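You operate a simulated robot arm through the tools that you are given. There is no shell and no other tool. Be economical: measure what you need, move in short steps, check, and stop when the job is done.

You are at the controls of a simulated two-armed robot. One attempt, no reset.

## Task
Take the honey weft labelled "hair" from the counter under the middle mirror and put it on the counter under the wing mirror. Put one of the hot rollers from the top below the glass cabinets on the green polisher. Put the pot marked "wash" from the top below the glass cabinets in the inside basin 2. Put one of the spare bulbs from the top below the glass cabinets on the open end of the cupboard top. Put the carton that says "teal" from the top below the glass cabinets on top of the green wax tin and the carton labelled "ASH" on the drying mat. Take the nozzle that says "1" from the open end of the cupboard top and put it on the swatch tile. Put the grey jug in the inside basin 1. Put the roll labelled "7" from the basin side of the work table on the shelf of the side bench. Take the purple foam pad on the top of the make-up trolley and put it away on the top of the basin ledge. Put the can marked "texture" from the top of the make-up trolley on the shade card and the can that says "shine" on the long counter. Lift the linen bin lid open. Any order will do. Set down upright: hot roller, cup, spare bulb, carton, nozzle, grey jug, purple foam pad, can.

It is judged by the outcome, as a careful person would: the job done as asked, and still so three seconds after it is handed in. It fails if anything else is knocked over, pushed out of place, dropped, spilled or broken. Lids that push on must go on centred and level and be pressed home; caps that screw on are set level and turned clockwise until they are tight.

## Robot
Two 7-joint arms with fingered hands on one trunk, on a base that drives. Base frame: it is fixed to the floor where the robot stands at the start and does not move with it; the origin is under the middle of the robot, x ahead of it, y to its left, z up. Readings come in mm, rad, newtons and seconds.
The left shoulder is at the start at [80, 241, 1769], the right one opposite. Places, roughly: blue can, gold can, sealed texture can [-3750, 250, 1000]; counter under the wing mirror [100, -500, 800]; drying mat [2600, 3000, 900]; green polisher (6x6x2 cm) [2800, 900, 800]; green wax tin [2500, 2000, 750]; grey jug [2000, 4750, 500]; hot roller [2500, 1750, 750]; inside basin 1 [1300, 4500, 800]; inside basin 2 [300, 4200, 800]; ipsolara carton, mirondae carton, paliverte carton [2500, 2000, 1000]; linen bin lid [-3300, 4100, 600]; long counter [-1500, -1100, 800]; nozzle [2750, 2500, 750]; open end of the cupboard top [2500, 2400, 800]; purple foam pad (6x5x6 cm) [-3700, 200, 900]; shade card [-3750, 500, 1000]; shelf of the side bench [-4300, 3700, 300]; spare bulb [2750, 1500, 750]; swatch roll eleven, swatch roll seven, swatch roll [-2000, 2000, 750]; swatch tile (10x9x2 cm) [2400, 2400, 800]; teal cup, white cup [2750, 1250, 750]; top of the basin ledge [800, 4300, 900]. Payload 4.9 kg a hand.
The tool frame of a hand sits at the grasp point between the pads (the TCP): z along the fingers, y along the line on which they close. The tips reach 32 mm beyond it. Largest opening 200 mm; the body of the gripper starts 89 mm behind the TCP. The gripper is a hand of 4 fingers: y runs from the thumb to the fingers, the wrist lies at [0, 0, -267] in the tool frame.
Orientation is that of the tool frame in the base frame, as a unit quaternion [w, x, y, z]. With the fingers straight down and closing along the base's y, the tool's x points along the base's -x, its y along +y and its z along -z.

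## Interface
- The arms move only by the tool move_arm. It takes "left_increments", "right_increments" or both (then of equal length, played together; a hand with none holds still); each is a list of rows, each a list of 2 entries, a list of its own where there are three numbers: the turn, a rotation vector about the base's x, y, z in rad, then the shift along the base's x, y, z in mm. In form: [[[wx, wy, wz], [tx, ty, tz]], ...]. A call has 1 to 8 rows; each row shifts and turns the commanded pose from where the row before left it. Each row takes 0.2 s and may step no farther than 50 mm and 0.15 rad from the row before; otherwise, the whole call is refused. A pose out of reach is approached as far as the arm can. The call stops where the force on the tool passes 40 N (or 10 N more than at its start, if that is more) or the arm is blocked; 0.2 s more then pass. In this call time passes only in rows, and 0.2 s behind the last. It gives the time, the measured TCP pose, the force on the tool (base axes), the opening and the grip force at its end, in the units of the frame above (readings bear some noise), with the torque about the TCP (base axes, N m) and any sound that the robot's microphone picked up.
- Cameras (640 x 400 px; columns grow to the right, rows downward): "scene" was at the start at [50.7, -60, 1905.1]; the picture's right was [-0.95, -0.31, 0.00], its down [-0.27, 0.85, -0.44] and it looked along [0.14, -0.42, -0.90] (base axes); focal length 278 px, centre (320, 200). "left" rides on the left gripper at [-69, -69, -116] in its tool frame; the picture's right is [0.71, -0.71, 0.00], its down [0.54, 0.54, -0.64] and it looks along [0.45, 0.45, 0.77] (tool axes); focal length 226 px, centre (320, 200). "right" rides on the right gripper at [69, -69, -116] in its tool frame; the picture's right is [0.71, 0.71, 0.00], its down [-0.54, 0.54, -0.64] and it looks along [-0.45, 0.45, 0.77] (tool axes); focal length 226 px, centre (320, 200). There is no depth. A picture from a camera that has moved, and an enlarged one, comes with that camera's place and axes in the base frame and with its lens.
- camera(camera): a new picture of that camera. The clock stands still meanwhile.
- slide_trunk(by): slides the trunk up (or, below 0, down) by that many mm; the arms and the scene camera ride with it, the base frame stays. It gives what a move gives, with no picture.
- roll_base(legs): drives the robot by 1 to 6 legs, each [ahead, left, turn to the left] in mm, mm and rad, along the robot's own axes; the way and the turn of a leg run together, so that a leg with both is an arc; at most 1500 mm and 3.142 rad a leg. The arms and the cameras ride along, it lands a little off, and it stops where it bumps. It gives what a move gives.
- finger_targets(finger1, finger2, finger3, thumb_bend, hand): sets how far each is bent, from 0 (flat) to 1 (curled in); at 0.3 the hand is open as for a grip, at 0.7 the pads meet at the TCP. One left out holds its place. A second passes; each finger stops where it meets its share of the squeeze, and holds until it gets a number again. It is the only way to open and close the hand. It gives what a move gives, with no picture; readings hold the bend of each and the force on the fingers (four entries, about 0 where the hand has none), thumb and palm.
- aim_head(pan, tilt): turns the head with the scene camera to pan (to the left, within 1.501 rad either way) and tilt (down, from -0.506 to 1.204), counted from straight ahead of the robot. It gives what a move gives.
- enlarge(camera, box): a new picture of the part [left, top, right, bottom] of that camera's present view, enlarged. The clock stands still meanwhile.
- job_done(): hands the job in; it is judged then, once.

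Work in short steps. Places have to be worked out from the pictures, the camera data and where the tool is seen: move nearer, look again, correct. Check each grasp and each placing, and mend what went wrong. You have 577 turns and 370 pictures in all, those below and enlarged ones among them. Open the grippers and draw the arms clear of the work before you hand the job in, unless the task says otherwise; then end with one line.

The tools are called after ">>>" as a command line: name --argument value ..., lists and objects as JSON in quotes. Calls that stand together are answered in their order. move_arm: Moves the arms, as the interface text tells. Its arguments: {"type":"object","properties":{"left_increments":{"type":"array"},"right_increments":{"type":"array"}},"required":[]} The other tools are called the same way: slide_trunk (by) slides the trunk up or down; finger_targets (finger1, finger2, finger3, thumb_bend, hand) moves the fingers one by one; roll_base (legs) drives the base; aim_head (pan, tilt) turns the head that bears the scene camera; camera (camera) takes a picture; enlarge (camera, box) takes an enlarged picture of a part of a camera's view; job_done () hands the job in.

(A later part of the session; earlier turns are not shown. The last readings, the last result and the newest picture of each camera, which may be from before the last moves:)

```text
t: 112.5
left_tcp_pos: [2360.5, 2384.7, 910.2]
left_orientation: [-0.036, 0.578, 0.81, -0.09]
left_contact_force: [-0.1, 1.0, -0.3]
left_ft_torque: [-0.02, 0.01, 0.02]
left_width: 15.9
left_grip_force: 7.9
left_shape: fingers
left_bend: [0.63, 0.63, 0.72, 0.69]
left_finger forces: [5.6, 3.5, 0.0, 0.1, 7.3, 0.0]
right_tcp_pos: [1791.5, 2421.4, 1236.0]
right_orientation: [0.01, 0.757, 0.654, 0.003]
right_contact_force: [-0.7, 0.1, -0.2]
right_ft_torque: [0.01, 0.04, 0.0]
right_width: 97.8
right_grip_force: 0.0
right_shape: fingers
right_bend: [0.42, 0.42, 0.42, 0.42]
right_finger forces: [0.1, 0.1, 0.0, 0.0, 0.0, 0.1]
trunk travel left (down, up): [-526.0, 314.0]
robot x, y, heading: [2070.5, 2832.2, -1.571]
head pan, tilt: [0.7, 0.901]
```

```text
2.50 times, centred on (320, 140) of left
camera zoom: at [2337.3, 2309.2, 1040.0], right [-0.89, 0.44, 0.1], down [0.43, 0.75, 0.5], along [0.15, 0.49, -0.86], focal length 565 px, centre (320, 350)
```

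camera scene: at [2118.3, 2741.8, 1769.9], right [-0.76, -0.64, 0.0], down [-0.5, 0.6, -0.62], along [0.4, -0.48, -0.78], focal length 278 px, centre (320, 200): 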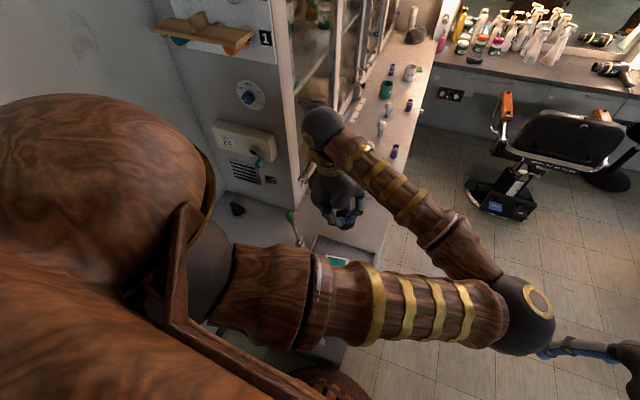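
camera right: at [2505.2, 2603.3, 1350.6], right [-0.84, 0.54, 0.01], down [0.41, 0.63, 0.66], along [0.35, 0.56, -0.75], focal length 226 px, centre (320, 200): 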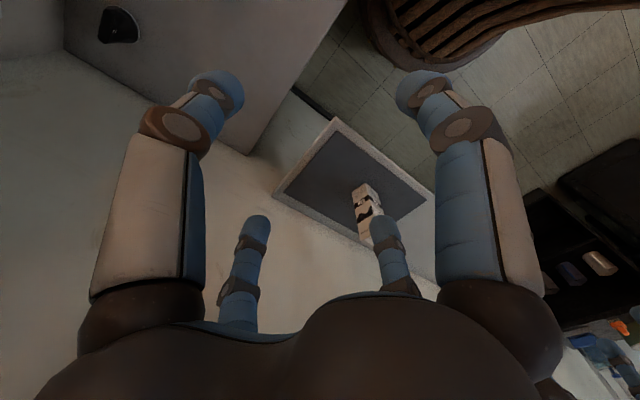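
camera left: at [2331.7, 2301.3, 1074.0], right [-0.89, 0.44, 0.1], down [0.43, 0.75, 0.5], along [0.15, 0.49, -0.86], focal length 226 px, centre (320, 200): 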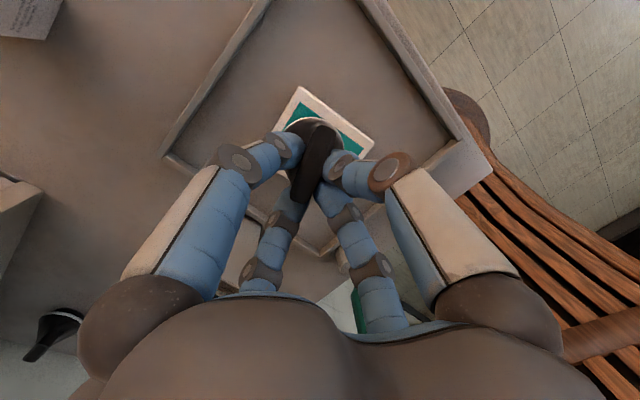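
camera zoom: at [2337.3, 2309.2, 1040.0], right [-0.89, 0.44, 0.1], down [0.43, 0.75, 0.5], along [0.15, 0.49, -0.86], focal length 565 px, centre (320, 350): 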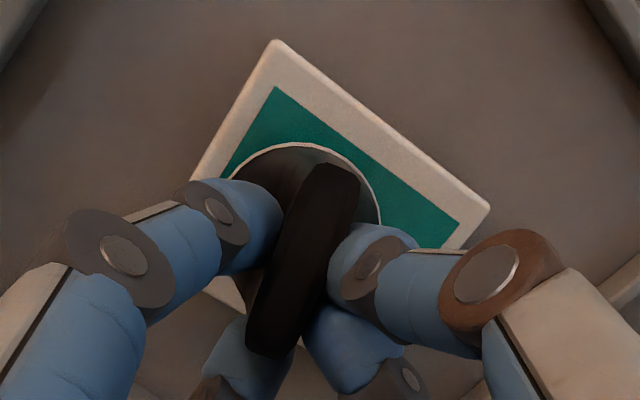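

Nozzle is well over the tile. I lower until contact.

>>> move_arm --left_increments '[[[0, 0, 0], [-4, 2, -3]], [[0, 0, 0], [0, 0, -3]], [[0, 0, 0], [0, 0, -3]], [[0, 0, 0], [0, 0, -3]]]'

```text
t: 113.5
left_tcp_pos: [2357.1, 2388.2, 901.7]
left_orientation: [-0.035, 0.578, 0.81, -0.09]
left_contact_force: [-2.2, 8.5, 33.0]
left_ft_torque: [-0.57, 0.21, -0.1]
left_width: 17.4
left_grip_force: 26.8
left_shape: fingers
left_bend: [0.62, 0.63, 0.72, 0.69]
left_finger forces: [19.7, 4.0, 0.0, 0.0, 28.9, 0.0]
right_tcp_pos: [1789.6, 2425.2, 1236.4]
right_orientation: [0.011, 0.757, 0.654, 0.003]
right_contact_force: [-1.1, 1.1, -1.0]
right_ft_torque: [-0.03, -0.02, 0.03]
right_width: 97.7
right_grip_force: 0.0
right_shape: fingers
right_bend: [0.42, 0.42, 0.42, 0.42]
right_finger forces: [0.0, 0.1, 0.1, 0.0, 0.1, 0.0]
trunk travel left (down, up): [-526.0, 314.0]
robot x, y, heading: [2068.7, 2829.7, -1.57]
head pan, tilt: [0.7, 0.901]
```

Firm contact. I relieve 2 mm, open the fingers, and rise.

>>> move_arm --left_increments '[[[0, 0, 0], [0, 0, 2.5]]]'

>>> finger_targets --hand "left" --finger1 0.45 --finger2 0.45 --finger3 0.45 --thumb_bend 0.45

>>> move_arm --left_increments '[[[0, 0, 0], [0, 0, 30]], [[0, 0, 0], [0, 0, 45]], [[0, 0, 0], [0, 0, 45]], [[0, 0, 0], [0, 0, 45]], [[0, 0, 0], [0, 0, 45]], [[0, 0, 0], [0, 0, 45]]]'

>>> camera --camera "left"

```text
t: 113.9
left_tcp_pos: [2357.7, 2385.1, 901.9]
left_orientation: [-0.035, 0.578, 0.81, -0.09]
left_contact_force: [-0.6, 3.6, 17.8]
left_ft_torque: [-0.41, 0.03, -0.02]
left_width: 17.5
left_grip_force: 16.8
left_shape: fingers
left_bend: [0.62, 0.63, 0.72, 0.69]
left_finger forces: [13.9, 3.7, 0.0, 0.0, 17.3, 0.0]
right_tcp_pos: [1790.9, 2422.0, 1235.8]
right_orientation: [0.011, 0.756, 0.654, 0.003]
right_contact_force: [0.2, 0.9, -0.1]
right_ft_torque: [0.01, 0.03, -0.01]
right_width: 98.0
right_grip_force: 0.0
right_shape: fingers
right_bend: [0.42, 0.42, 0.42, 0.42]
right_finger forces: [0.0, 0.1, 0.0, 0.0, 0.0, 0.0]
trunk travel left (down, up): [-526.0, 314.0]
robot x, y, heading: [2072.2, 2830.8, -1.568]
head pan, tilt: [0.7, 0.901]
```

```text
t: 114.9
left_tcp_pos: [2357.4, 2383.8, 901.4]
left_orientation: [-0.036, 0.579, 0.809, -0.091]
left_contact_force: [-0.4, 0.1, -0.2]
left_ft_torque: [-0.01, 0.01, -0.01]
left_width: 86.9
left_grip_force: 0.0
left_shape: fingers
left_bend: [0.45, 0.45, 0.45, 0.45]
left_finger forces: [0.0, 0.0, 0.0, 0.0, 0.0, 0.0]
right_tcp_pos: [1791.7, 2421.6, 1235.4]
right_orientation: [0.011, 0.757, 0.654, 0.004]
right_contact_force: [0.1, 0.2, 0.4]
right_ft_torque: [-0.01, 0.01, 0.0]
right_width: 98.0
right_grip_force: 0.1
right_shape: fingers
right_bend: [0.42, 0.42, 0.42, 0.42]
right_finger forces: [0.0, 0.1, 0.1, 0.0, 0.1, 0.1]
trunk travel left (down, up): [-526.0, 314.0]
robot x, y, heading: [2070.1, 2827.5, -1.571]
head pan, tilt: [0.7, 0.901]
```

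```text
t: 116.3
left_tcp_pos: [2356.6, 2389.4, 1154.5]
left_orientation: [-0.037, 0.577, 0.811, -0.09]
left_contact_force: [-0.5, 0.4, 0.2]
left_ft_torque: [0.04, 0.0, -0.01]
left_width: 87.3
left_grip_force: 0.0
left_shape: fingers
left_bend: [0.45, 0.45, 0.45, 0.45]
left_finger forces: [0.0, 0.0, 0.0, 0.0, 0.0, 0.1]
right_tcp_pos: [1791.0, 2421.0, 1234.6]
right_orientation: [0.01, 0.756, 0.654, 0.003]
right_contact_force: [-0.7, 0.6, -0.1]
right_ft_torque: [-0.02, 0.0, -0.01]
right_width: 97.9
right_grip_force: 0.1
right_shape: fingers
right_bend: [0.42, 0.42, 0.42, 0.42]
right_finger forces: [0.1, 0.1, 0.1, 0.0, 0.0, 0.0]
trunk travel left (down, up): [-526.0, 314.0]
robot x, y, heading: [2068.9, 2832.4, -1.57]
head pan, tilt: [0.7, 0.901]
```

```text
294 pictures are left
camera left: at [2332.2, 2313.8, 1285.4], right [-0.89, 0.44, 0.1], down [0.43, 0.75, 0.51], along [0.15, 0.49, -0.86], focal length 226 px, centre (320, 200)
```

left: 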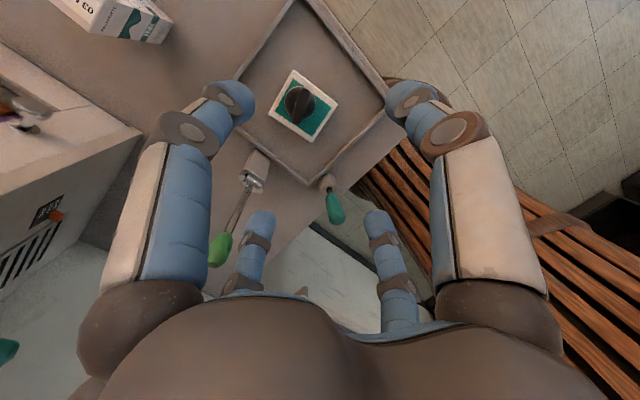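

Nozzle 1 stands centred on the swatch tile. Next TEAL: I back away, turn to face the cupboard and drive to in front of the cartons.

>>> roll_base --legs '[[0, -320, 0], [0, 0, 1.93]]'

```text
t: 123.1
left_tcp_pos: [2064.7, 3251.8, 1154.6]
left_orientation: [0.053, -0.336, 0.937, -0.081]
left_contact_force: [0.1, 0.6, 0.7]
left_ft_torque: [-0.02, 0.02, -0.01]
left_width: 87.1
left_grip_force: 0.1
left_shape: fingers
left_bend: [0.45, 0.45, 0.45, 0.45]
left_finger forces: [0.1, 0.0, 0.0, 0.0, 0.0, 0.0]
right_tcp_pos: [2231.7, 2711.5, 1235.4]
right_orientation: [0.003, -0.107, 0.994, 0.011]
right_contact_force: [0.7, 0.5, 0.7]
right_ft_torque: [0.01, 0.0, -0.01]
right_width: 98.2
right_grip_force: 0.0
right_shape: fingers
right_bend: [0.42, 0.42, 0.42, 0.42]
right_finger forces: [0.1, 0.1, 0.1, 0.1, 0.0, 0.1]
trunk travel left (down, up): [-526.0, 314.0]
robot x, y, heading: [1754.1, 2828.2, 0.36]
head pan, tilt: [0.7, 0.901]
```

>>> roll_base --legs '[[-150, 0, 0], [0, -802, 0], [113, 0, 0]]'

>>> aim_head --pan -0.1 --tilt 0.95

>>> camera --camera "scene"

>>> camera --camera "right"

```text
t: 129.2
left_tcp_pos: [2310.1, 2488.2, 1155.6]
left_orientation: [0.054, -0.336, 0.937, -0.08]
left_contact_force: [-1.2, -0.4, -0.7]
left_ft_torque: [0.03, 0.01, 0.0]
left_width: 87.0
left_grip_force: 0.2
left_shape: fingers
left_bend: [0.45, 0.45, 0.45, 0.45]
left_finger forces: [0.1, 0.0, 0.1, 0.0, 0.1, 0.0]
right_tcp_pos: [2476.9, 1948.0, 1235.5]
right_orientation: [0.004, -0.106, 0.994, 0.01]
right_contact_force: [-0.4, -0.1, -0.5]
right_ft_torque: [0.06, -0.01, 0.0]
right_width: 98.2
right_grip_force: 0.2
right_shape: fingers
right_bend: [0.42, 0.42, 0.42, 0.42]
right_finger forces: [0.0, 0.0, 0.0, 0.0, 0.0, 0.0]
trunk travel left (down, up): [-526.0, 314.0]
robot x, y, heading: [1998.3, 2064.9, 0.36]
head pan, tilt: [0.7, 0.901]
```

```text
t: 130.3
left_tcp_pos: [2312.2, 2488.4, 1155.6]
left_orientation: [0.054, -0.336, 0.937, -0.08]
left_contact_force: [1.1, -0.4, 0.3]
left_ft_torque: [0.04, 0.0, -0.01]
left_width: 87.4
left_grip_force: 0.2
left_shape: fingers
left_bend: [0.45, 0.45, 0.45, 0.45]
left_finger forces: [0.0, 0.0, 0.0, 0.0, 0.2, 0.1]
right_tcp_pos: [2479.3, 1947.0, 1236.5]
right_orientation: [0.003, -0.107, 0.994, 0.01]
right_contact_force: [-0.8, -1.0, 0.4]
right_ft_torque: [0.0, -0.02, -0.01]
right_width: 97.9
right_grip_force: 0.0
right_shape: fingers
right_bend: [0.42, 0.42, 0.42, 0.42]
right_finger forces: [0.0, 0.0, 0.0, 0.0, 0.0, 0.1]
trunk travel left (down, up): [-526.0, 314.0]
robot x, y, heading: [1998.5, 2061.4, 0.356]
head pan, tilt: [-0.099, 0.949]
```

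```text
293 pictures are left
camera scene: at [2098.5, 2094.1, 1766.2], right [0.26, -0.97, 0.0], down [-0.79, -0.21, -0.58], along [0.56, 0.15, -0.81], focal length 278 px, centre (320, 200)
```

scene: 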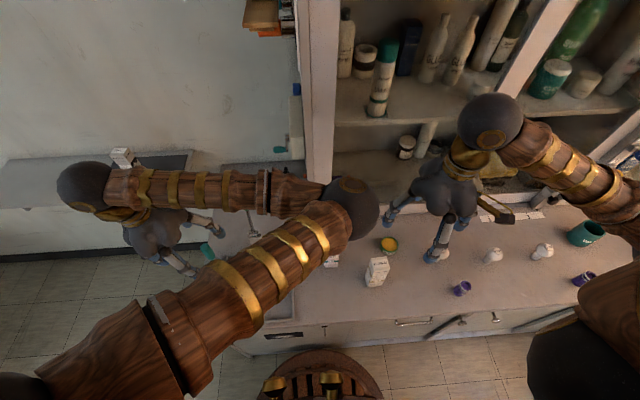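

```text
292 pictures are left
camera right: at [2426.0, 1862.0, 1350.4], right [-0.84, 0.54, 0.01], down [0.41, 0.63, 0.66], along [0.35, 0.56, -0.75], focal length 226 px, centre (320, 200)
```

right: 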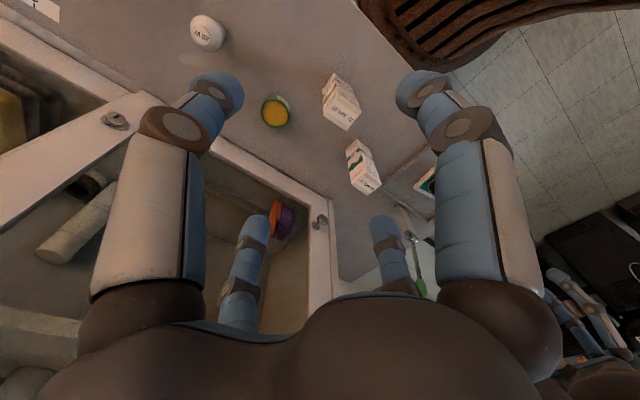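

Left elbow hovers over TEAL. I swing the left hand outward/back first, then look again.

>>> move_arm --left_increments '[[[0, 0, 0], [-30, 35, 0]], [[0, 0, 0], [-30, 35, 0]], [[0, 0, 0], [-30, 35, 0]], [[0, 0, 0], [-30, 35, 0]], [[0, 0, 0], [-30, 35, 0]]]' --right_increments '[[[0, 0, 0], [0, 20, -10]], [[0, 0, 0], [0, 20, -10]], [[0, 0, 0], [0, 20, -10]], [[0, 0, 0.07], [0, 20, -10]], [[0, 0, 0.07], [0, 20, -10]]]'

>>> camera --camera "scene"

>>> camera --camera "right"

```text
t: 131.5
left_tcp_pos: [2160.1, 2665.9, 1152.4]
left_orientation: [0.053, -0.336, 0.937, -0.082]
left_contact_force: [0.3, 0.0, -0.7]
left_ft_torque: [-0.03, 0.0, 0.0]
left_width: 87.1
left_grip_force: 0.1
left_shape: fingers
left_bend: [0.45, 0.45, 0.45, 0.45]
left_finger forces: [0.0, 0.0, 0.0, 0.1, 0.0, 0.0]
right_tcp_pos: [2471.3, 1962.7, 1205.6]
right_orientation: [0.001, -0.176, 0.984, 0.009]
right_contact_force: [-0.3, -0.3, -0.4]
right_ft_torque: [-0.06, -0.04, -0.02]
right_width: 97.8
right_grip_force: 0.0
right_shape: fingers
right_bend: [0.42, 0.42, 0.42, 0.42]
right_finger forces: [0.0, 0.0, 0.0, 0.0, 0.0, 0.0]
right hand out of reach, approached as far as the arm can: row 1, 2, 3, 4, 5
trunk travel left (down, up): [-526.0, 314.0]
robot x, y, heading: [2002.2, 2066.1, 0.361]
head pan, tilt: [-0.099, 0.949]
```

```text
291 pictures are left
camera scene: at [2098.1, 2098.5, 1766.2], right [0.26, -0.97, 0.0], down [-0.79, -0.21, -0.58], along [0.56, 0.15, -0.81], focal length 278 px, centre (320, 200)
```

scene: 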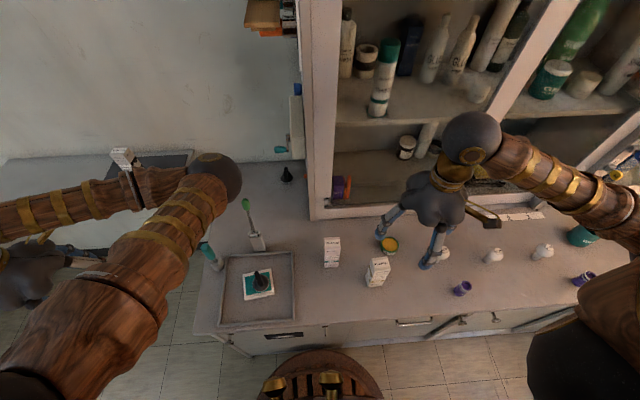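

```text
290 pictures are left
camera right: at [2431.6, 1871.1, 1321.0], right [-0.91, 0.42, 0.01], down [0.32, 0.68, 0.65], along [0.27, 0.6, -0.76], focal length 226 px, centre (320, 200)
```

right: 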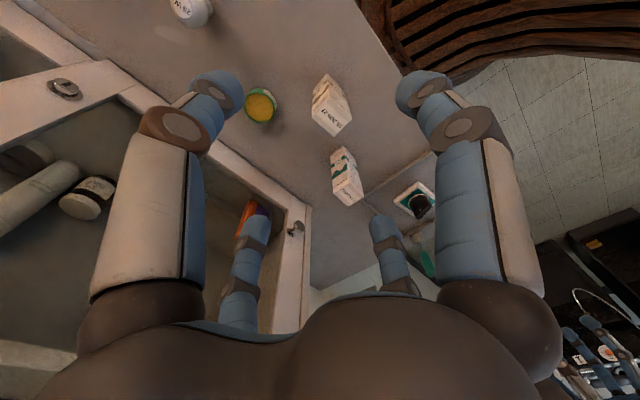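

Inward reach is limited at this height, so I shift the base left 165 mm.

>>> roll_base --legs '[[0, 165, 0]]'

>>> move_arm --right_increments '[[[0, 0, 0], [20, 8, -45]], [[0, 0, 0], [20, 8, -45]], [[0, 0, 0], [20, 8, -20]], [[0, 0, 0], [20, 8, -10]]]'

>>> enlarge --camera "right" --box '[160, 40, 480, 240]'

```text
t: 132.9
left_tcp_pos: [2104.0, 2817.1, 1154.4]
left_orientation: [0.053, -0.337, 0.937, -0.079]
left_contact_force: [0.4, -0.8, -0.6]
left_ft_torque: [0.04, 0.01, 0.0]
left_width: 87.2
left_grip_force: 0.0
left_shape: fingers
left_bend: [0.45, 0.45, 0.45, 0.45]
left_finger forces: [0.0, 0.0, 0.0, 0.1, 0.1, 0.0]
right_tcp_pos: [2417.4, 2114.8, 1203.9]
right_orientation: [0.0, -0.177, 0.984, 0.012]
right_contact_force: [1.4, 0.1, -1.0]
right_ft_torque: [0.02, 0.03, 0.02]
right_width: 97.9
right_grip_force: 0.0
right_shape: fingers
right_bend: [0.42, 0.42, 0.42, 0.42]
right_finger forces: [0.0, 0.1, 0.0, 0.1, 0.1, 0.1]
trunk travel left (down, up): [-526.0, 314.0]
robot x, y, heading: [1942.8, 2224.8, 0.362]
head pan, tilt: [-0.099, 0.949]
```

```text
t: 133.9
left_tcp_pos: [2100.7, 2820.4, 1153.2]
left_orientation: [0.054, -0.337, 0.936, -0.08]
left_contact_force: [0.0, 0.7, -0.3]
left_ft_torque: [0.01, -0.02, -0.02]
left_width: 87.2
left_grip_force: 0.0
left_shape: fingers
left_bend: [0.45, 0.45, 0.45, 0.45]
left_finger forces: [0.0, 0.1, 0.1, 0.0, 0.1, 0.1]
right_tcp_pos: [2493.5, 2149.1, 1083.6]
right_orientation: [0.0, -0.177, 0.984, 0.01]
right_contact_force: [0.1, -0.4, 0.8]
right_ft_torque: [0.07, 0.06, 0.0]
right_width: 98.2
right_grip_force: 0.2
right_shape: fingers
right_bend: [0.42, 0.42, 0.42, 0.42]
right_finger forces: [0.0, 0.1, 0.0, 0.2, 0.0, 0.0]
trunk travel left (down, up): [-526.0, 314.0]
robot x, y, heading: [1939.0, 2221.5, 0.361]
head pan, tilt: [-0.099, 0.949]
```

```text
2.00 times, centred on (320, 140) of right
camera zoom: at [2454.0, 2057.4, 1198.2], right [-0.91, 0.42, 0.01], down [0.32, 0.68, 0.66], along [0.27, 0.6, -0.75], focal length 452 px, centre (320, 320)
```

zoom: 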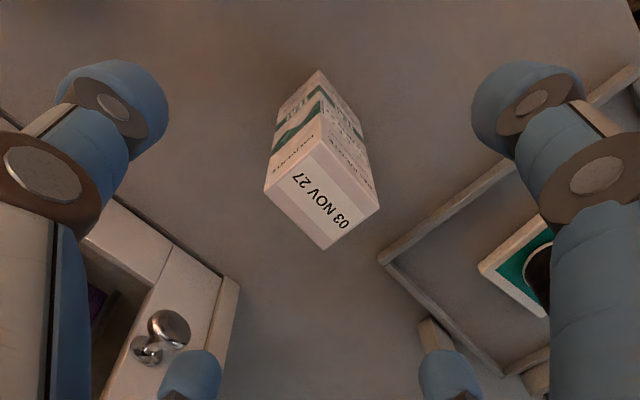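

TEAL centre ≈[2497,2159], yaw ~5° off. I correct and descend to 922.

>>> move_arm --right_increments '[[[0, 0, -0.09], [4, 10, -20]], [[0, 0, 0], [0, 0, -45]], [[0, 0, 0], [0, 0, -45]], [[0, 0, 0], [0, 0, -45]], [[0, 0, 0], [0, 0, -6]]]'

>>> camera --camera "right"

```text
t: 135.1
left_tcp_pos: [2100.4, 2818.9, 1154.5]
left_orientation: [0.053, -0.337, 0.937, -0.08]
left_contact_force: [0.0, 0.0, 0.6]
left_ft_torque: [0.01, 0.04, -0.01]
left_width: 87.5
left_grip_force: 0.1
left_shape: fingers
left_bend: [0.45, 0.45, 0.45, 0.45]
left_finger forces: [0.0, 0.0, 0.0, 0.1, 0.0, 0.0]
right_tcp_pos: [2497.4, 2156.1, 924.1]
right_orientation: [0.001, -0.132, 0.991, 0.01]
right_contact_force: [-1.1, -0.2, 0.6]
right_ft_torque: [0.03, -0.02, -0.02]
right_width: 98.2
right_grip_force: 0.0
right_shape: fingers
right_bend: [0.42, 0.42, 0.42, 0.42]
right_finger forces: [0.0, 0.0, 0.0, 0.0, 0.0, 0.0]
right hand out of reach, approached as far as the arm can: row 1
trunk travel left (down, up): [-526.0, 314.0]
robot x, y, heading: [1939.7, 2224.0, 0.357]
head pan, tilt: [-0.099, 0.949]
```

```text
288 pictures are left
camera right: at [2450.0, 2067.5, 1039.0], right [-0.87, 0.5, 0.01], down [0.38, 0.65, 0.66], along [0.32, 0.57, -0.75], focal length 226 px, centre (320, 200)
```

right: 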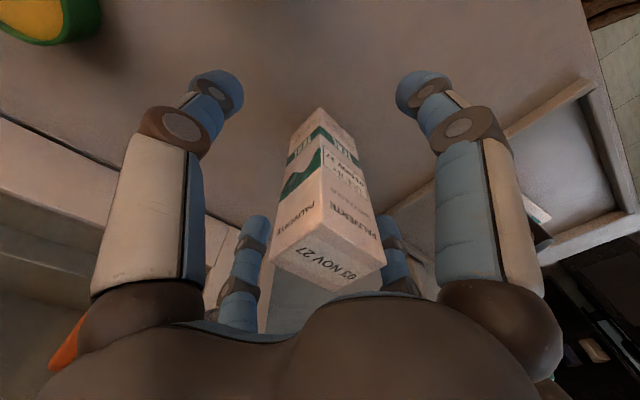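

Centred. Close all four and lift.

>>> finger_targets --hand "right" --finger1 0.66 --finger2 0.66 --finger3 0.66 --thumb_bend 0.66

>>> move_arm --right_increments '[[[0, 0, 0], [0, 0, 20]], [[0, 0, 0], [-5, 0, 40]], [[0, 0, 0], [-5, 0, 45]], [[0, 0, 0], [-5, 0, 30]]]'

>>> camera --camera "scene"

>>> camera --camera "right"

```text
t: 136.1
left_tcp_pos: [2101.5, 2819.5, 1153.7]
left_orientation: [0.054, -0.337, 0.937, -0.08]
left_contact_force: [0.3, 0.2, 0.4]
left_ft_torque: [0.01, -0.01, -0.01]
left_width: 87.1
left_grip_force: 0.1
left_shape: fingers
left_bend: [0.45, 0.45, 0.45, 0.45]
left_finger forces: [0.0, 0.0, 0.0, 0.0, 0.1, 0.0]
right_tcp_pos: [2498.0, 2154.8, 924.1]
right_orientation: [0.002, -0.131, 0.991, 0.011]
right_contact_force: [-0.1, -0.6, -0.6]
right_ft_torque: [0.0, 0.03, 0.02]
right_width: 26.5
right_grip_force: 11.8
right_shape: fingers
right_bend: [0.63, 0.61, 0.63, 0.63]
right_finger forces: [4.2, 6.6, 4.9, 0.0, 8.3, 0.0]
trunk travel left (down, up): [-526.0, 314.0]
robot x, y, heading: [1942.8, 2221.5, 0.361]
head pan, tilt: [-0.099, 0.949]
```

```text
t: 137.1
left_tcp_pos: [2102.2, 2820.1, 1153.7]
left_orientation: [0.054, -0.337, 0.936, -0.081]
left_contact_force: [0.0, -0.2, 0.2]
left_ft_torque: [-0.01, 0.04, -0.02]
left_width: 87.3
left_grip_force: 0.0
left_shape: fingers
left_bend: [0.45, 0.45, 0.45, 0.45]
left_finger forces: [0.0, 0.0, 0.1, 0.0, 0.1, 0.0]
right_tcp_pos: [2483.0, 2157.9, 1059.9]
right_orientation: [0.001, -0.132, 0.991, 0.009]
right_contact_force: [-0.5, -0.5, -1.6]
right_ft_torque: [-0.02, 0.0, -0.04]
right_width: 26.7
right_grip_force: 11.8
right_shape: fingers
right_bend: [0.63, 0.61, 0.63, 0.63]
right_finger forces: [4.2, 6.6, 4.9, 0.1, 8.3, 0.1]
trunk travel left (down, up): [-526.0, 314.0]
robot x, y, heading: [1941.6, 2225.1, 0.359]
head pan, tilt: [-0.099, 0.949]
```

```text
287 pictures are left
camera scene: at [2041.2, 2251.7, 1766.0], right [0.26, -0.97, 0.0], down [-0.79, -0.21, -0.58], along [0.56, 0.15, -0.81], focal length 278 px, centre (320, 200)
```

scene: 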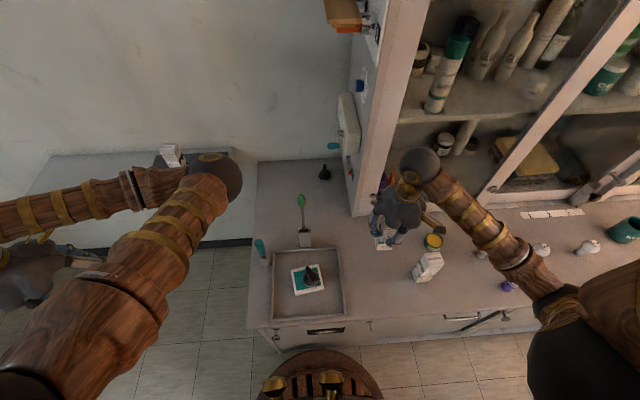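

```text
286 pictures are left
camera right: at [2435.3, 2069.7, 1174.7], right [-0.87, 0.5, 0.01], down [0.38, 0.65, 0.66], along [0.32, 0.57, -0.76], focal length 226 px, centre (320, 200)
```

right: 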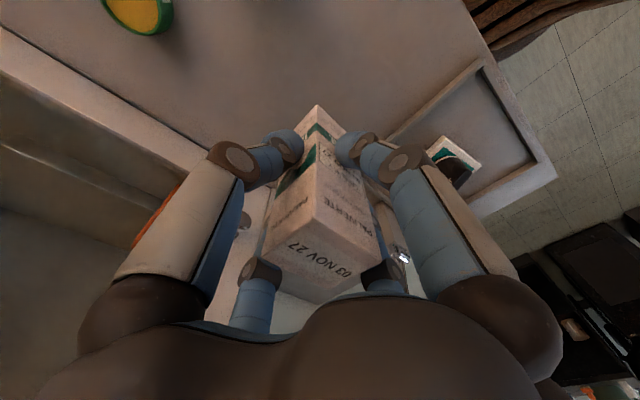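

TEAL held. Tin is around [2604,1972]. I raise above GOLD's height, shift the base right 170 mm, then look.

>>> move_arm --right_increments '[[[0, 0, 0], [0, 0, 30]], [[0, 0, 0], [0, 0, 25]]]'

>>> roll_base --legs '[[0, -170, 0]]'

>>> camera --camera "right"

>>> camera --camera "scene"

```text
t: 137.7
left_tcp_pos: [2101.9, 2819.9, 1152.7]
left_orientation: [0.054, -0.337, 0.937, -0.08]
left_contact_force: [0.9, -0.1, 0.0]
left_ft_torque: [0.03, 0.03, -0.03]
left_width: 87.1
left_grip_force: 0.0
left_shape: fingers
left_bend: [0.45, 0.45, 0.45, 0.45]
left_finger forces: [0.1, 0.0, 0.1, 0.1, 0.0, 0.0]
right_tcp_pos: [2477.9, 2144.1, 1108.4]
right_orientation: [0.002, -0.132, 0.991, 0.013]
right_contact_force: [1.2, 0.0, 0.0]
right_ft_torque: [0.05, 0.0, -0.03]
right_width: 26.6
right_grip_force: 12.0
right_shape: fingers
right_bend: [0.63, 0.61, 0.63, 0.63]
right_finger forces: [4.2, 6.6, 4.9, 0.0, 8.3, 0.0]
right hand out of reach, approached as far as the arm can: row 1, 2
trunk travel left (down, up): [-526.0, 314.0]
robot x, y, heading: [1944.4, 2223.5, 0.357]
head pan, tilt: [-0.099, 0.949]
```

```text
t: 139.2
left_tcp_pos: [2161.8, 2659.1, 1152.4]
left_orientation: [0.054, -0.337, 0.936, -0.081]
left_contact_force: [-0.9, 0.0, 0.3]
left_ft_torque: [-0.03, -0.03, 0.0]
left_width: 87.0
left_grip_force: 0.0
left_shape: fingers
left_bend: [0.45, 0.45, 0.45, 0.45]
left_finger forces: [0.0, 0.0, 0.0, 0.0, 0.0, 0.0]
right_tcp_pos: [2537.8, 1983.3, 1108.6]
right_orientation: [0.002, -0.133, 0.991, 0.01]
right_contact_force: [0.4, 0.2, -0.5]
right_ft_torque: [-0.02, 0.01, 0.0]
right_width: 26.6
right_grip_force: 11.9
right_shape: fingers
right_bend: [0.63, 0.61, 0.63, 0.63]
right_finger forces: [4.3, 6.7, 4.9, 0.0, 8.3, 0.1]
trunk travel left (down, up): [-526.0, 314.0]
robot x, y, heading: [2000.5, 2059.4, 0.361]
head pan, tilt: [-0.099, 0.949]
```

```text
285 pictures are left
camera right: at [2491.0, 1895.6, 1223.6], right [-0.87, 0.5, 0.01], down [0.38, 0.65, 0.66], along [0.32, 0.57, -0.75], focal length 226 px, centre (320, 200)
```

right: 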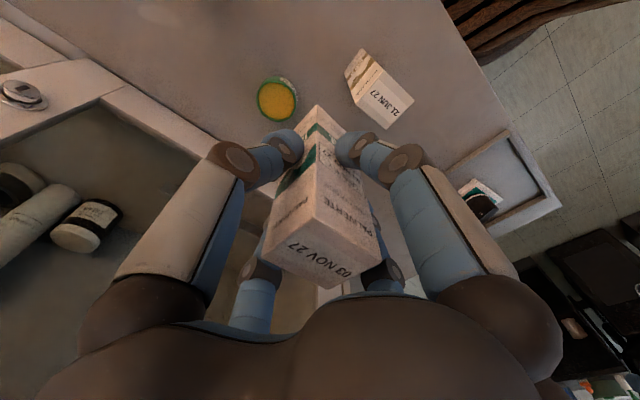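

```text
284 pictures are left
camera scene: at [2101.3, 2092.0, 1766.1], right [0.26, -0.97, 0.0], down [-0.79, -0.21, -0.58], along [0.56, 0.15, -0.81], focal length 278 px, centre (320, 200)
```

scene: 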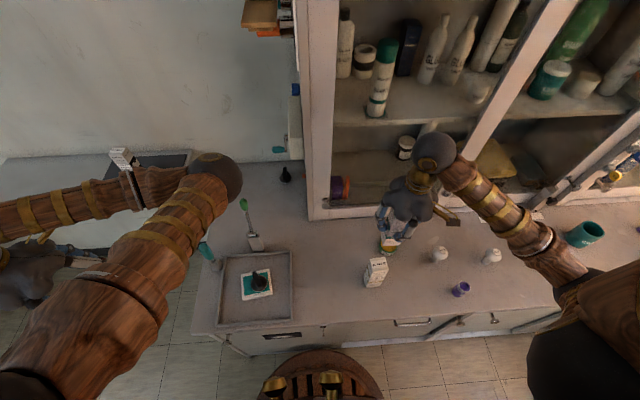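

Tin centre from here: [2602,1963], rim ~62 mm. I move over it and lower to ~30 mm above.

>>> move_arm --right_increments '[[[0, 0, 0], [32, -10, 0]], [[0, 0, 0], [32, -10, 0]], [[0, 0, 0], [0, 0, -40]], [[0, 0, 0], [0, 0, -40]], [[0, 0, 0], [0, 0, -30]]]'

>>> camera --camera "right"

>>> enlarge --camera "scene" --box '[340, 160, 480, 280]'

```text
t: 140.4
left_tcp_pos: [2162.8, 2656.2, 1154.2]
left_orientation: [0.054, -0.338, 0.936, -0.081]
left_contact_force: [0.3, 0.1, -0.6]
left_ft_torque: [-0.03, 0.03, 0.01]
left_width: 87.0
left_grip_force: 0.0
left_shape: fingers
left_bend: [0.45, 0.45, 0.45, 0.45]
left_finger forces: [0.0, 0.1, 0.0, 0.0, 0.0, 0.0]
right_tcp_pos: [2599.4, 1954.9, 995.7]
right_orientation: [0.002, -0.132, 0.991, 0.011]
right_contact_force: [-0.5, 0.5, -1.1]
right_ft_torque: [0.01, 0.0, -0.01]
right_width: 26.7
right_grip_force: 11.8
right_shape: fingers
right_bend: [0.63, 0.61, 0.63, 0.63]
right_finger forces: [4.3, 6.7, 4.8, 0.0, 8.3, 0.0]
right hand out of reach, approached as far as the arm can: row 1, 2
trunk travel left (down, up): [-526.0, 314.0]
robot x, y, heading: [2004.8, 2061.2, 0.361]
head pan, tilt: [-0.099, 0.949]
```

```text
283 pictures are left
camera right: at [2552.0, 1865.9, 1109.0], right [-0.87, 0.5, 0.01], down [0.38, 0.65, 0.66], along [0.32, 0.58, -0.75], focal length 226 px, centre (320, 200)
```

right: 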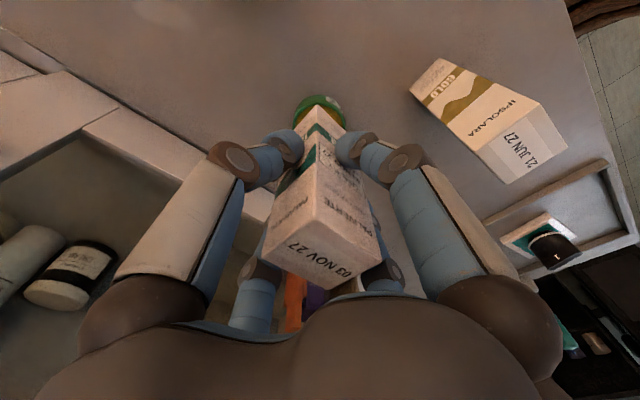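

```text
3.33 times, centred on (410, 220) of scene
camera zoom: at [2103.2, 2088.1, 1766.1], right [0.26, -0.97, 0.0], down [-0.79, -0.21, -0.58], along [0.56, 0.15, -0.81], focal length 928 px, centre (20, 133)
```

zoom: 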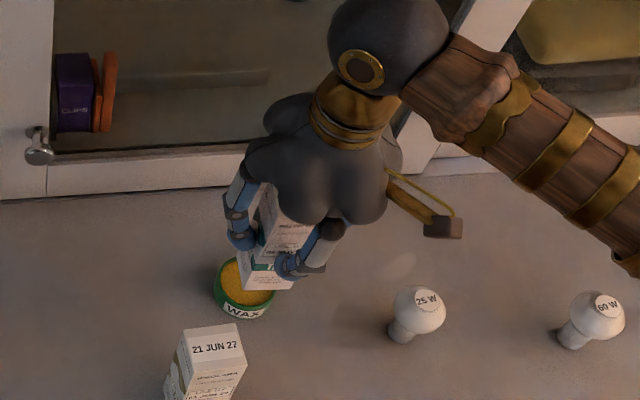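

Carton bottom is ~[2597,1953]; tin centre ~[2601,1965]. I shift (+3,+11) and lower slowly.

>>> move_arm --right_increments '[[[0, 0, 0], [3, 11, 0]], [[0, 0, 0], [0, 0, -8]], [[0, 0, 0], [0, 0, -8]], [[0, 0, 0], [0, 0, -4]]]'

>>> enlarge --camera "scene" --box '[350, 210, 420, 270]'

>>> enlarge --camera "right" --box '[240, 70, 400, 190]'

```text
t: 141.4
left_tcp_pos: [2163.3, 2656.5, 1153.7]
left_orientation: [0.053, -0.337, 0.936, -0.081]
left_contact_force: [-0.1, 0.1, 0.4]
left_ft_torque: [-0.02, 0.0, -0.01]
left_width: 87.0
left_grip_force: 0.2
left_shape: fingers
left_bend: [0.45, 0.45, 0.45, 0.45]
left_finger forces: [0.0, 0.0, 0.0, 0.1, 0.0, 0.0]
right_tcp_pos: [2603.3, 1965.1, 975.9]
right_orientation: [0.002, -0.133, 0.991, 0.011]
right_contact_force: [0.4, 0.5, -1.4]
right_ft_torque: [-0.07, -0.02, 0.01]
right_width: 26.5
right_grip_force: 11.9
right_shape: fingers
right_bend: [0.63, 0.61, 0.63, 0.63]
right_finger forces: [4.2, 6.7, 5.0, 0.0, 8.3, 0.0]
trunk travel left (down, up): [-526.0, 314.0]
robot x, y, heading: [2005.9, 2056.0, 0.361]
head pan, tilt: [-0.099, 0.949]
```

```text
6.67 times, centred on (385, 240) of scene
camera zoom: at [2103.0, 2088.4, 1766.1], right [0.26, -0.97, 0.0], down [-0.79, -0.21, -0.58], along [0.56, 0.15, -0.81], focal length 1855 px, centre (-113, -67)
```

zoom: 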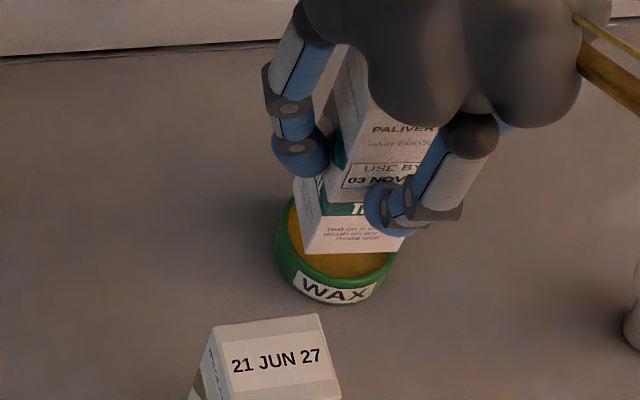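

```text
3.33 times, centred on (320, 130) of right
camera zoom: at [2554.7, 1877.3, 1090.1], right [-0.87, 0.5, 0.01], down [0.38, 0.65, 0.66], along [0.32, 0.58, -0.75], focal length 754 px, centre (320, 433)
```

zoom: 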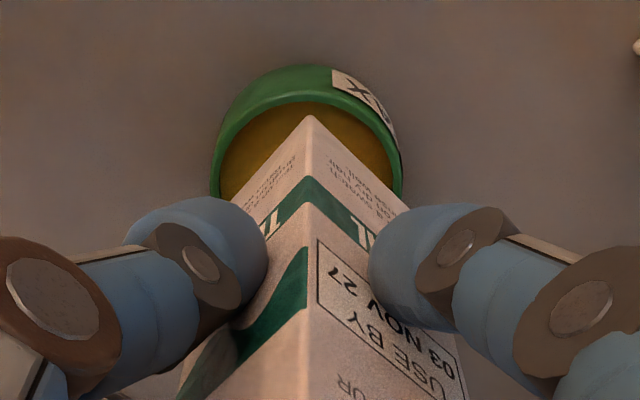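

Carton is nearly concentric with the tin in both views. I lower in 3 mm steps to contact.

>>> move_arm --right_increments '[[[0, 0, 0], [0, 1, -4]], [[0, 0, 0], [0, 0, -4]], [[0, 0, 0], [0, 0, -3]], [[0, 0, 0], [0, 0, -3]], [[0, 0, 0], [0, 0, -3]]]'

>>> enlarge --camera "scene" --box '[350, 210, 420, 270]'

```text
t: 142.6
left_tcp_pos: [2162.6, 2656.4, 1153.6]
left_orientation: [0.054, -0.338, 0.936, -0.081]
left_contact_force: [0.6, -0.1, 0.2]
left_ft_torque: [-0.01, 0.01, -0.01]
left_width: 87.2
left_grip_force: 0.1
left_shape: fingers
left_bend: [0.45, 0.45, 0.45, 0.45]
left_finger forces: [0.1, 0.0, 0.0, 0.1, 0.0, 0.0]
right_tcp_pos: [2603.5, 1965.5, 958.7]
right_orientation: [0.001, -0.133, 0.991, 0.013]
right_contact_force: [0.4, 0.1, -0.5]
right_ft_torque: [0.01, 0.01, -0.03]
right_width: 26.4
right_grip_force: 11.9
right_shape: fingers
right_bend: [0.63, 0.61, 0.63, 0.63]
right_finger forces: [4.2, 6.7, 4.9, 0.1, 8.1, 0.1]
trunk travel left (down, up): [-526.0, 314.0]
robot x, y, heading: [2000.5, 2058.7, 0.363]
head pan, tilt: [-0.099, 0.949]
```

```text
6.67 times, centred on (385, 240) of scene
camera zoom: at [2102.9, 2088.0, 1766.1], right [0.26, -0.97, 0.0], down [-0.79, -0.21, -0.58], along [0.56, 0.15, -0.81], focal length 1855 px, centre (-113, -67)
```

zoom: 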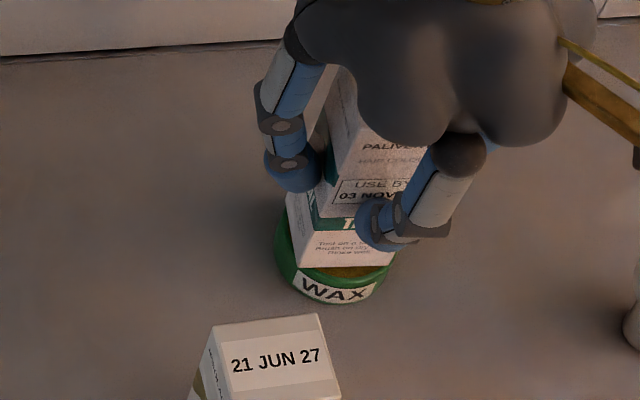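

Still not touching (carton centre aligned with tin). Continue down.

>>> move_arm --right_increments '[[[0, 0, 0], [-1, 3, -3]], [[0, 0, 0], [0, 0, -3]], [[0, 0, 0], [0, 0, -3]], [[0, 0, 0], [0, 0, -3]], [[0, 0, 0], [0, 0, -3]]]'

>>> enlarge --camera "scene" --box '[350, 210, 420, 270]'

```text
t: 143.8
left_tcp_pos: [2162.3, 2655.2, 1153.0]
left_orientation: [0.055, -0.337, 0.936, -0.081]
left_contact_force: [0.0, 0.3, -0.5]
left_ft_torque: [0.0, 0.01, -0.04]
left_width: 87.2
left_grip_force: 0.1
left_shape: fingers
left_bend: [0.45, 0.45, 0.45, 0.45]
left_finger forces: [0.0, 0.0, 0.1, 0.1, 0.1, 0.0]
right_tcp_pos: [2600.9, 1969.5, 943.6]
right_orientation: [0.002, -0.134, 0.991, 0.012]
right_contact_force: [1.0, -0.1, 10.4]
right_ft_torque: [0.03, -0.08, 0.02]
right_width: 23.9
right_grip_force: 12.8
right_shape: fingers
right_bend: [0.63, 0.61, 0.63, 0.63]
right_finger forces: [4.3, 6.8, 5.6, 0.0, 7.9, 0.1]
trunk travel left (down, up): [-526.0, 314.0]
robot x, y, heading: [2004.4, 2057.9, 0.364]
head pan, tilt: [-0.099, 0.949]
```

```text
6.67 times, centred on (385, 240) of scene
camera zoom: at [2101.1, 2088.0, 1766.2], right [0.26, -0.97, 0.0], down [-0.79, -0.21, -0.58], along [0.56, 0.15, -0.81], focal length 1855 px, centre (-113, -67)
```

zoom: 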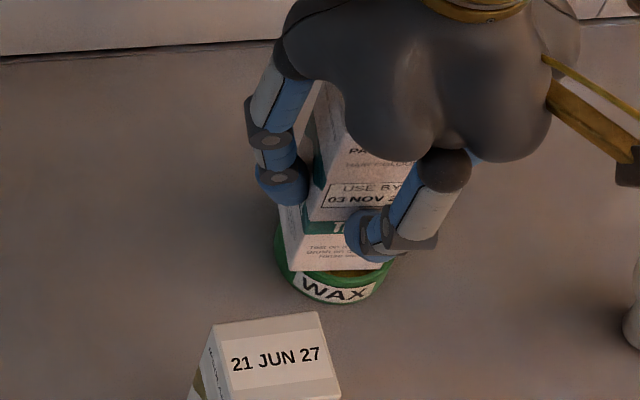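

Contact and well centred. I relieve slightly, open and rise.

>>> move_arm --right_increments '[[[0, 0, 0], [0, 0, 1]]]'

>>> finger_targets --hand "right" --finger1 0.45 --finger2 0.45 --finger3 0.45 --thumb_bend 0.45

>>> move_arm --right_increments '[[[0, 0, 0], [0, 0, 25]], [[0, 0, 0], [0, 0, 40]], [[0, 0, 0], [0, 0, 45]]]'

>>> camera --camera "right"

```text
t: 144.2
left_tcp_pos: [2163.5, 2655.8, 1153.3]
left_orientation: [0.053, -0.337, 0.936, -0.081]
left_contact_force: [0.0, 0.5, 0.5]
left_ft_torque: [0.02, 0.02, 0.03]
left_width: 87.1
left_grip_force: 0.0
left_shape: fingers
left_bend: [0.45, 0.45, 0.45, 0.45]
left_finger forces: [0.0, 0.0, 0.0, 0.0, 0.1, 0.0]
right_tcp_pos: [2601.4, 1968.8, 944.5]
right_orientation: [0.001, -0.133, 0.991, 0.011]
right_contact_force: [0.4, 0.8, 7.2]
right_ft_torque: [-0.01, -0.03, 0.02]
right_width: 24.0
right_grip_force: 12.0
right_shape: fingers
right_bend: [0.63, 0.61, 0.63, 0.63]
right_finger forces: [4.5, 6.9, 5.3, 0.1, 7.5, 0.0]
trunk travel left (down, up): [-526.0, 314.0]
robot x, y, heading: [1999.8, 2058.2, 0.367]
head pan, tilt: [-0.099, 0.949]
```

```text
t: 145.2
left_tcp_pos: [2163.6, 2657.2, 1153.2]
left_orientation: [0.053, -0.338, 0.936, -0.08]
left_contact_force: [-0.2, 0.0, -0.2]
left_ft_torque: [0.01, -0.03, 0.02]
left_width: 87.2
left_grip_force: 0.2
left_shape: fingers
left_bend: [0.45, 0.45, 0.45, 0.45]
left_finger forces: [0.0, 0.0, 0.0, 0.0, 0.0, 0.0]
right_tcp_pos: [2602.4, 1969.3, 943.1]
right_orientation: [0.002, -0.134, 0.991, 0.012]
right_contact_force: [-0.2, 0.2, 0.2]
right_ft_torque: [0.03, 0.01, 0.02]
right_width: 87.0
right_grip_force: 0.1
right_shape: fingers
right_bend: [0.45, 0.45, 0.45, 0.45]
right_finger forces: [0.1, 0.1, 0.0, 0.0, 0.0, 0.0]
trunk travel left (down, up): [-526.0, 314.0]
robot x, y, heading: [2002.0, 2057.0, 0.365]
head pan, tilt: [-0.099, 0.949]
```

```text
t: 146.0
left_tcp_pos: [2162.6, 2655.7, 1153.1]
left_orientation: [0.053, -0.337, 0.936, -0.081]
left_contact_force: [0.6, 0.5, 0.0]
left_ft_torque: [0.0, 0.03, 0.03]
left_width: 87.3
left_grip_force: 0.0
left_shape: fingers
left_bend: [0.45, 0.45, 0.45, 0.45]
left_finger forces: [0.0, 0.0, 0.0, 0.0, 0.1, 0.0]
right_tcp_pos: [2602.8, 1967.8, 1054.3]
right_orientation: [0.001, -0.133, 0.991, 0.011]
right_contact_force: [0.1, 0.5, 0.7]
right_ft_torque: [0.0, 0.0, 0.0]
right_width: 87.0
right_grip_force: 0.0
right_shape: fingers
right_bend: [0.45, 0.45, 0.45, 0.45]
right_finger forces: [0.0, 0.0, 0.0, 0.1, 0.1, 0.1]
trunk travel left (down, up): [-526.0, 314.0]
robot x, y, heading: [2000.8, 2056.1, 0.362]
head pan, tilt: [-0.099, 0.949]
```

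```text
277 pictures are left
camera right: at [2554.5, 1879.6, 1168.7], right [-0.87, 0.5, 0.01], down [0.38, 0.65, 0.66], along [0.32, 0.58, -0.75], focal length 226 px, centre (320, 200)
```

right: 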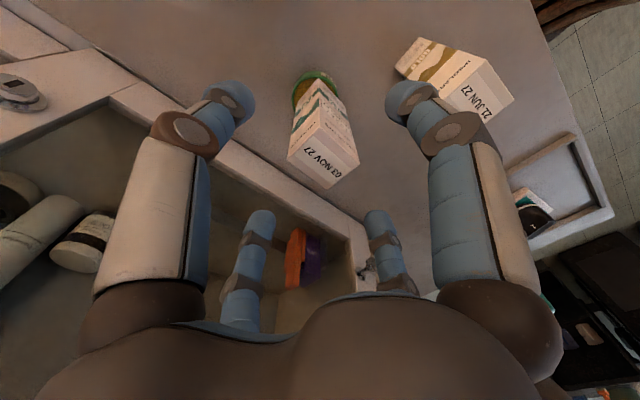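

TEAL stands on the tin. I raise the trunk 100 and drive right 700 mm to be in front of bulbs/rollers.

>>> slide_trunk --by 100

>>> roll_base --legs '[[-60, 0, 0], [0, -700, 0], [60, 0, 0]]'

>>> aim_head --pan 0.0 --tilt 0.95

>>> camera --camera "scene"

>>> camera --camera "right"

```text
t: 147.3
left_tcp_pos: [2162.8, 2656.8, 1253.4]
left_orientation: [0.053, -0.337, 0.936, -0.081]
left_contact_force: [0.1, -0.3, -0.5]
left_ft_torque: [-0.02, -0.03, 0.03]
left_width: 86.9
left_grip_force: 0.1
left_shape: fingers
left_bend: [0.45, 0.45, 0.45, 0.45]
left_finger forces: [0.0, 0.0, 0.1, 0.0, 0.0, 0.0]
right_tcp_pos: [2602.1, 1967.4, 1153.6]
right_orientation: [0.002, -0.133, 0.991, 0.012]
right_contact_force: [0.2, 1.2, -0.5]
right_ft_torque: [0.01, -0.01, -0.03]
right_width: 87.4
right_grip_force: 0.1
right_shape: fingers
right_bend: [0.45, 0.45, 0.45, 0.45]
right_finger forces: [0.0, 0.0, 0.0, 0.1, 0.0, 0.0]
trunk travel left (down, up): [-626.0, 214.0]
robot x, y, heading: [2004.6, 2056.4, 0.357]
head pan, tilt: [-0.099, 0.949]
```

```text
t: 152.3
left_tcp_pos: [2398.8, 1997.0, 1256.2]
left_orientation: [0.057, -0.336, 0.937, -0.081]
left_contact_force: [-1.4, -0.3, 1.1]
left_ft_torque: [0.04, -0.12, -0.01]
left_width: 87.1
left_grip_force: 0.1
left_shape: fingers
left_bend: [0.45, 0.45, 0.45, 0.45]
left_finger forces: [0.1, 0.0, 0.1, 0.1, 0.0, 0.0]
right_tcp_pos: [2835.6, 1306.1, 1160.0]
right_orientation: [0.006, -0.131, 0.991, 0.013]
right_contact_force: [-0.8, -0.6, 0.0]
right_ft_torque: [0.05, -0.1, -0.06]
right_width: 87.0
right_grip_force: 0.1
right_shape: fingers
right_bend: [0.45, 0.45, 0.45, 0.45]
right_finger forces: [0.1, 0.1, 0.0, 0.0, 0.0, 0.0]
trunk travel left (down, up): [-626.0, 214.0]
robot x, y, heading: [2245.0, 1406.4, 0.355]
head pan, tilt: [-0.099, 0.949]
```

```text
t: 153.0
left_tcp_pos: [2402.7, 1997.0, 1255.0]
left_orientation: [0.055, -0.335, 0.937, -0.08]
left_contact_force: [-0.9, -0.4, 0.4]
left_ft_torque: [0.01, -0.05, 0.02]
left_width: 87.4
left_grip_force: 0.0
left_shape: fingers
left_bend: [0.45, 0.45, 0.45, 0.45]
left_finger forces: [0.1, 0.0, 0.1, 0.1, 0.0, 0.0]
right_tcp_pos: [2840.1, 1307.8, 1155.0]
right_orientation: [0.004, -0.131, 0.991, 0.012]
right_contact_force: [-0.7, 0.2, 0.1]
right_ft_torque: [0.01, -0.07, 0.04]
right_width: 87.0
right_grip_force: 0.0
right_shape: fingers
right_bend: [0.45, 0.45, 0.45, 0.45]
right_finger forces: [0.0, 0.0, 0.0, 0.0, 0.0, 0.1]
trunk travel left (down, up): [-626.0, 214.0]
robot x, y, heading: [2242.8, 1399.6, 0.355]
head pan, tilt: [0.0, 0.949]
```

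```text
276 pictures are left
camera scene: at [2336.4, 1436.8, 1866.5], right [0.35, -0.94, 0.0], down [-0.76, -0.28, -0.58], along [0.55, 0.2, -0.81], focal length 278 px, centre (320, 200)
```

scene: 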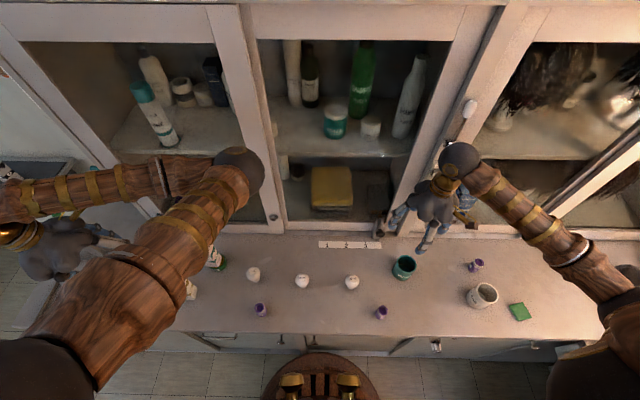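

```text
275 pictures are left
camera right: at [2791.4, 1219.6, 1270.2], right [-0.87, 0.5, 0.01], down [0.38, 0.65, 0.66], along [0.32, 0.58, -0.75], focal length 226 px, centre (320, 200)
```

right: 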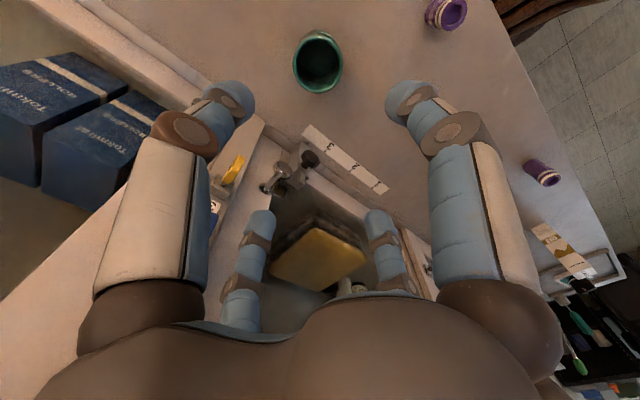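

Excellent overview. I zoom in on the items in front.

>>> enlarge --camera "scene" --box '[230, 225, 550, 345]'

```text
2.00 times, centred on (390, 285) of scene
camera zoom: at [2336.4, 1436.8, 1866.5], right [0.35, -0.94, 0.0], down [-0.76, -0.28, -0.58], along [0.55, 0.2, -0.81], focal length 556 px, centre (180, 30)
```

zoom: 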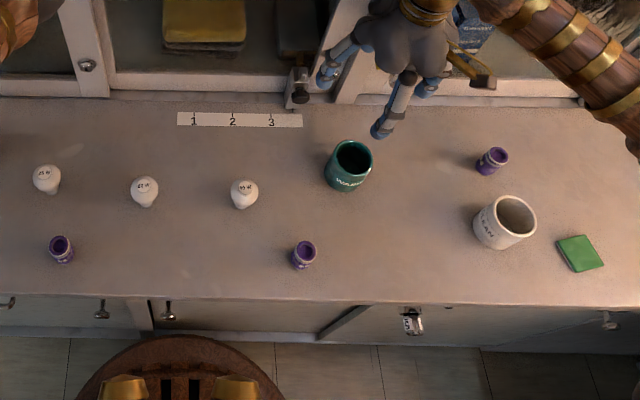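

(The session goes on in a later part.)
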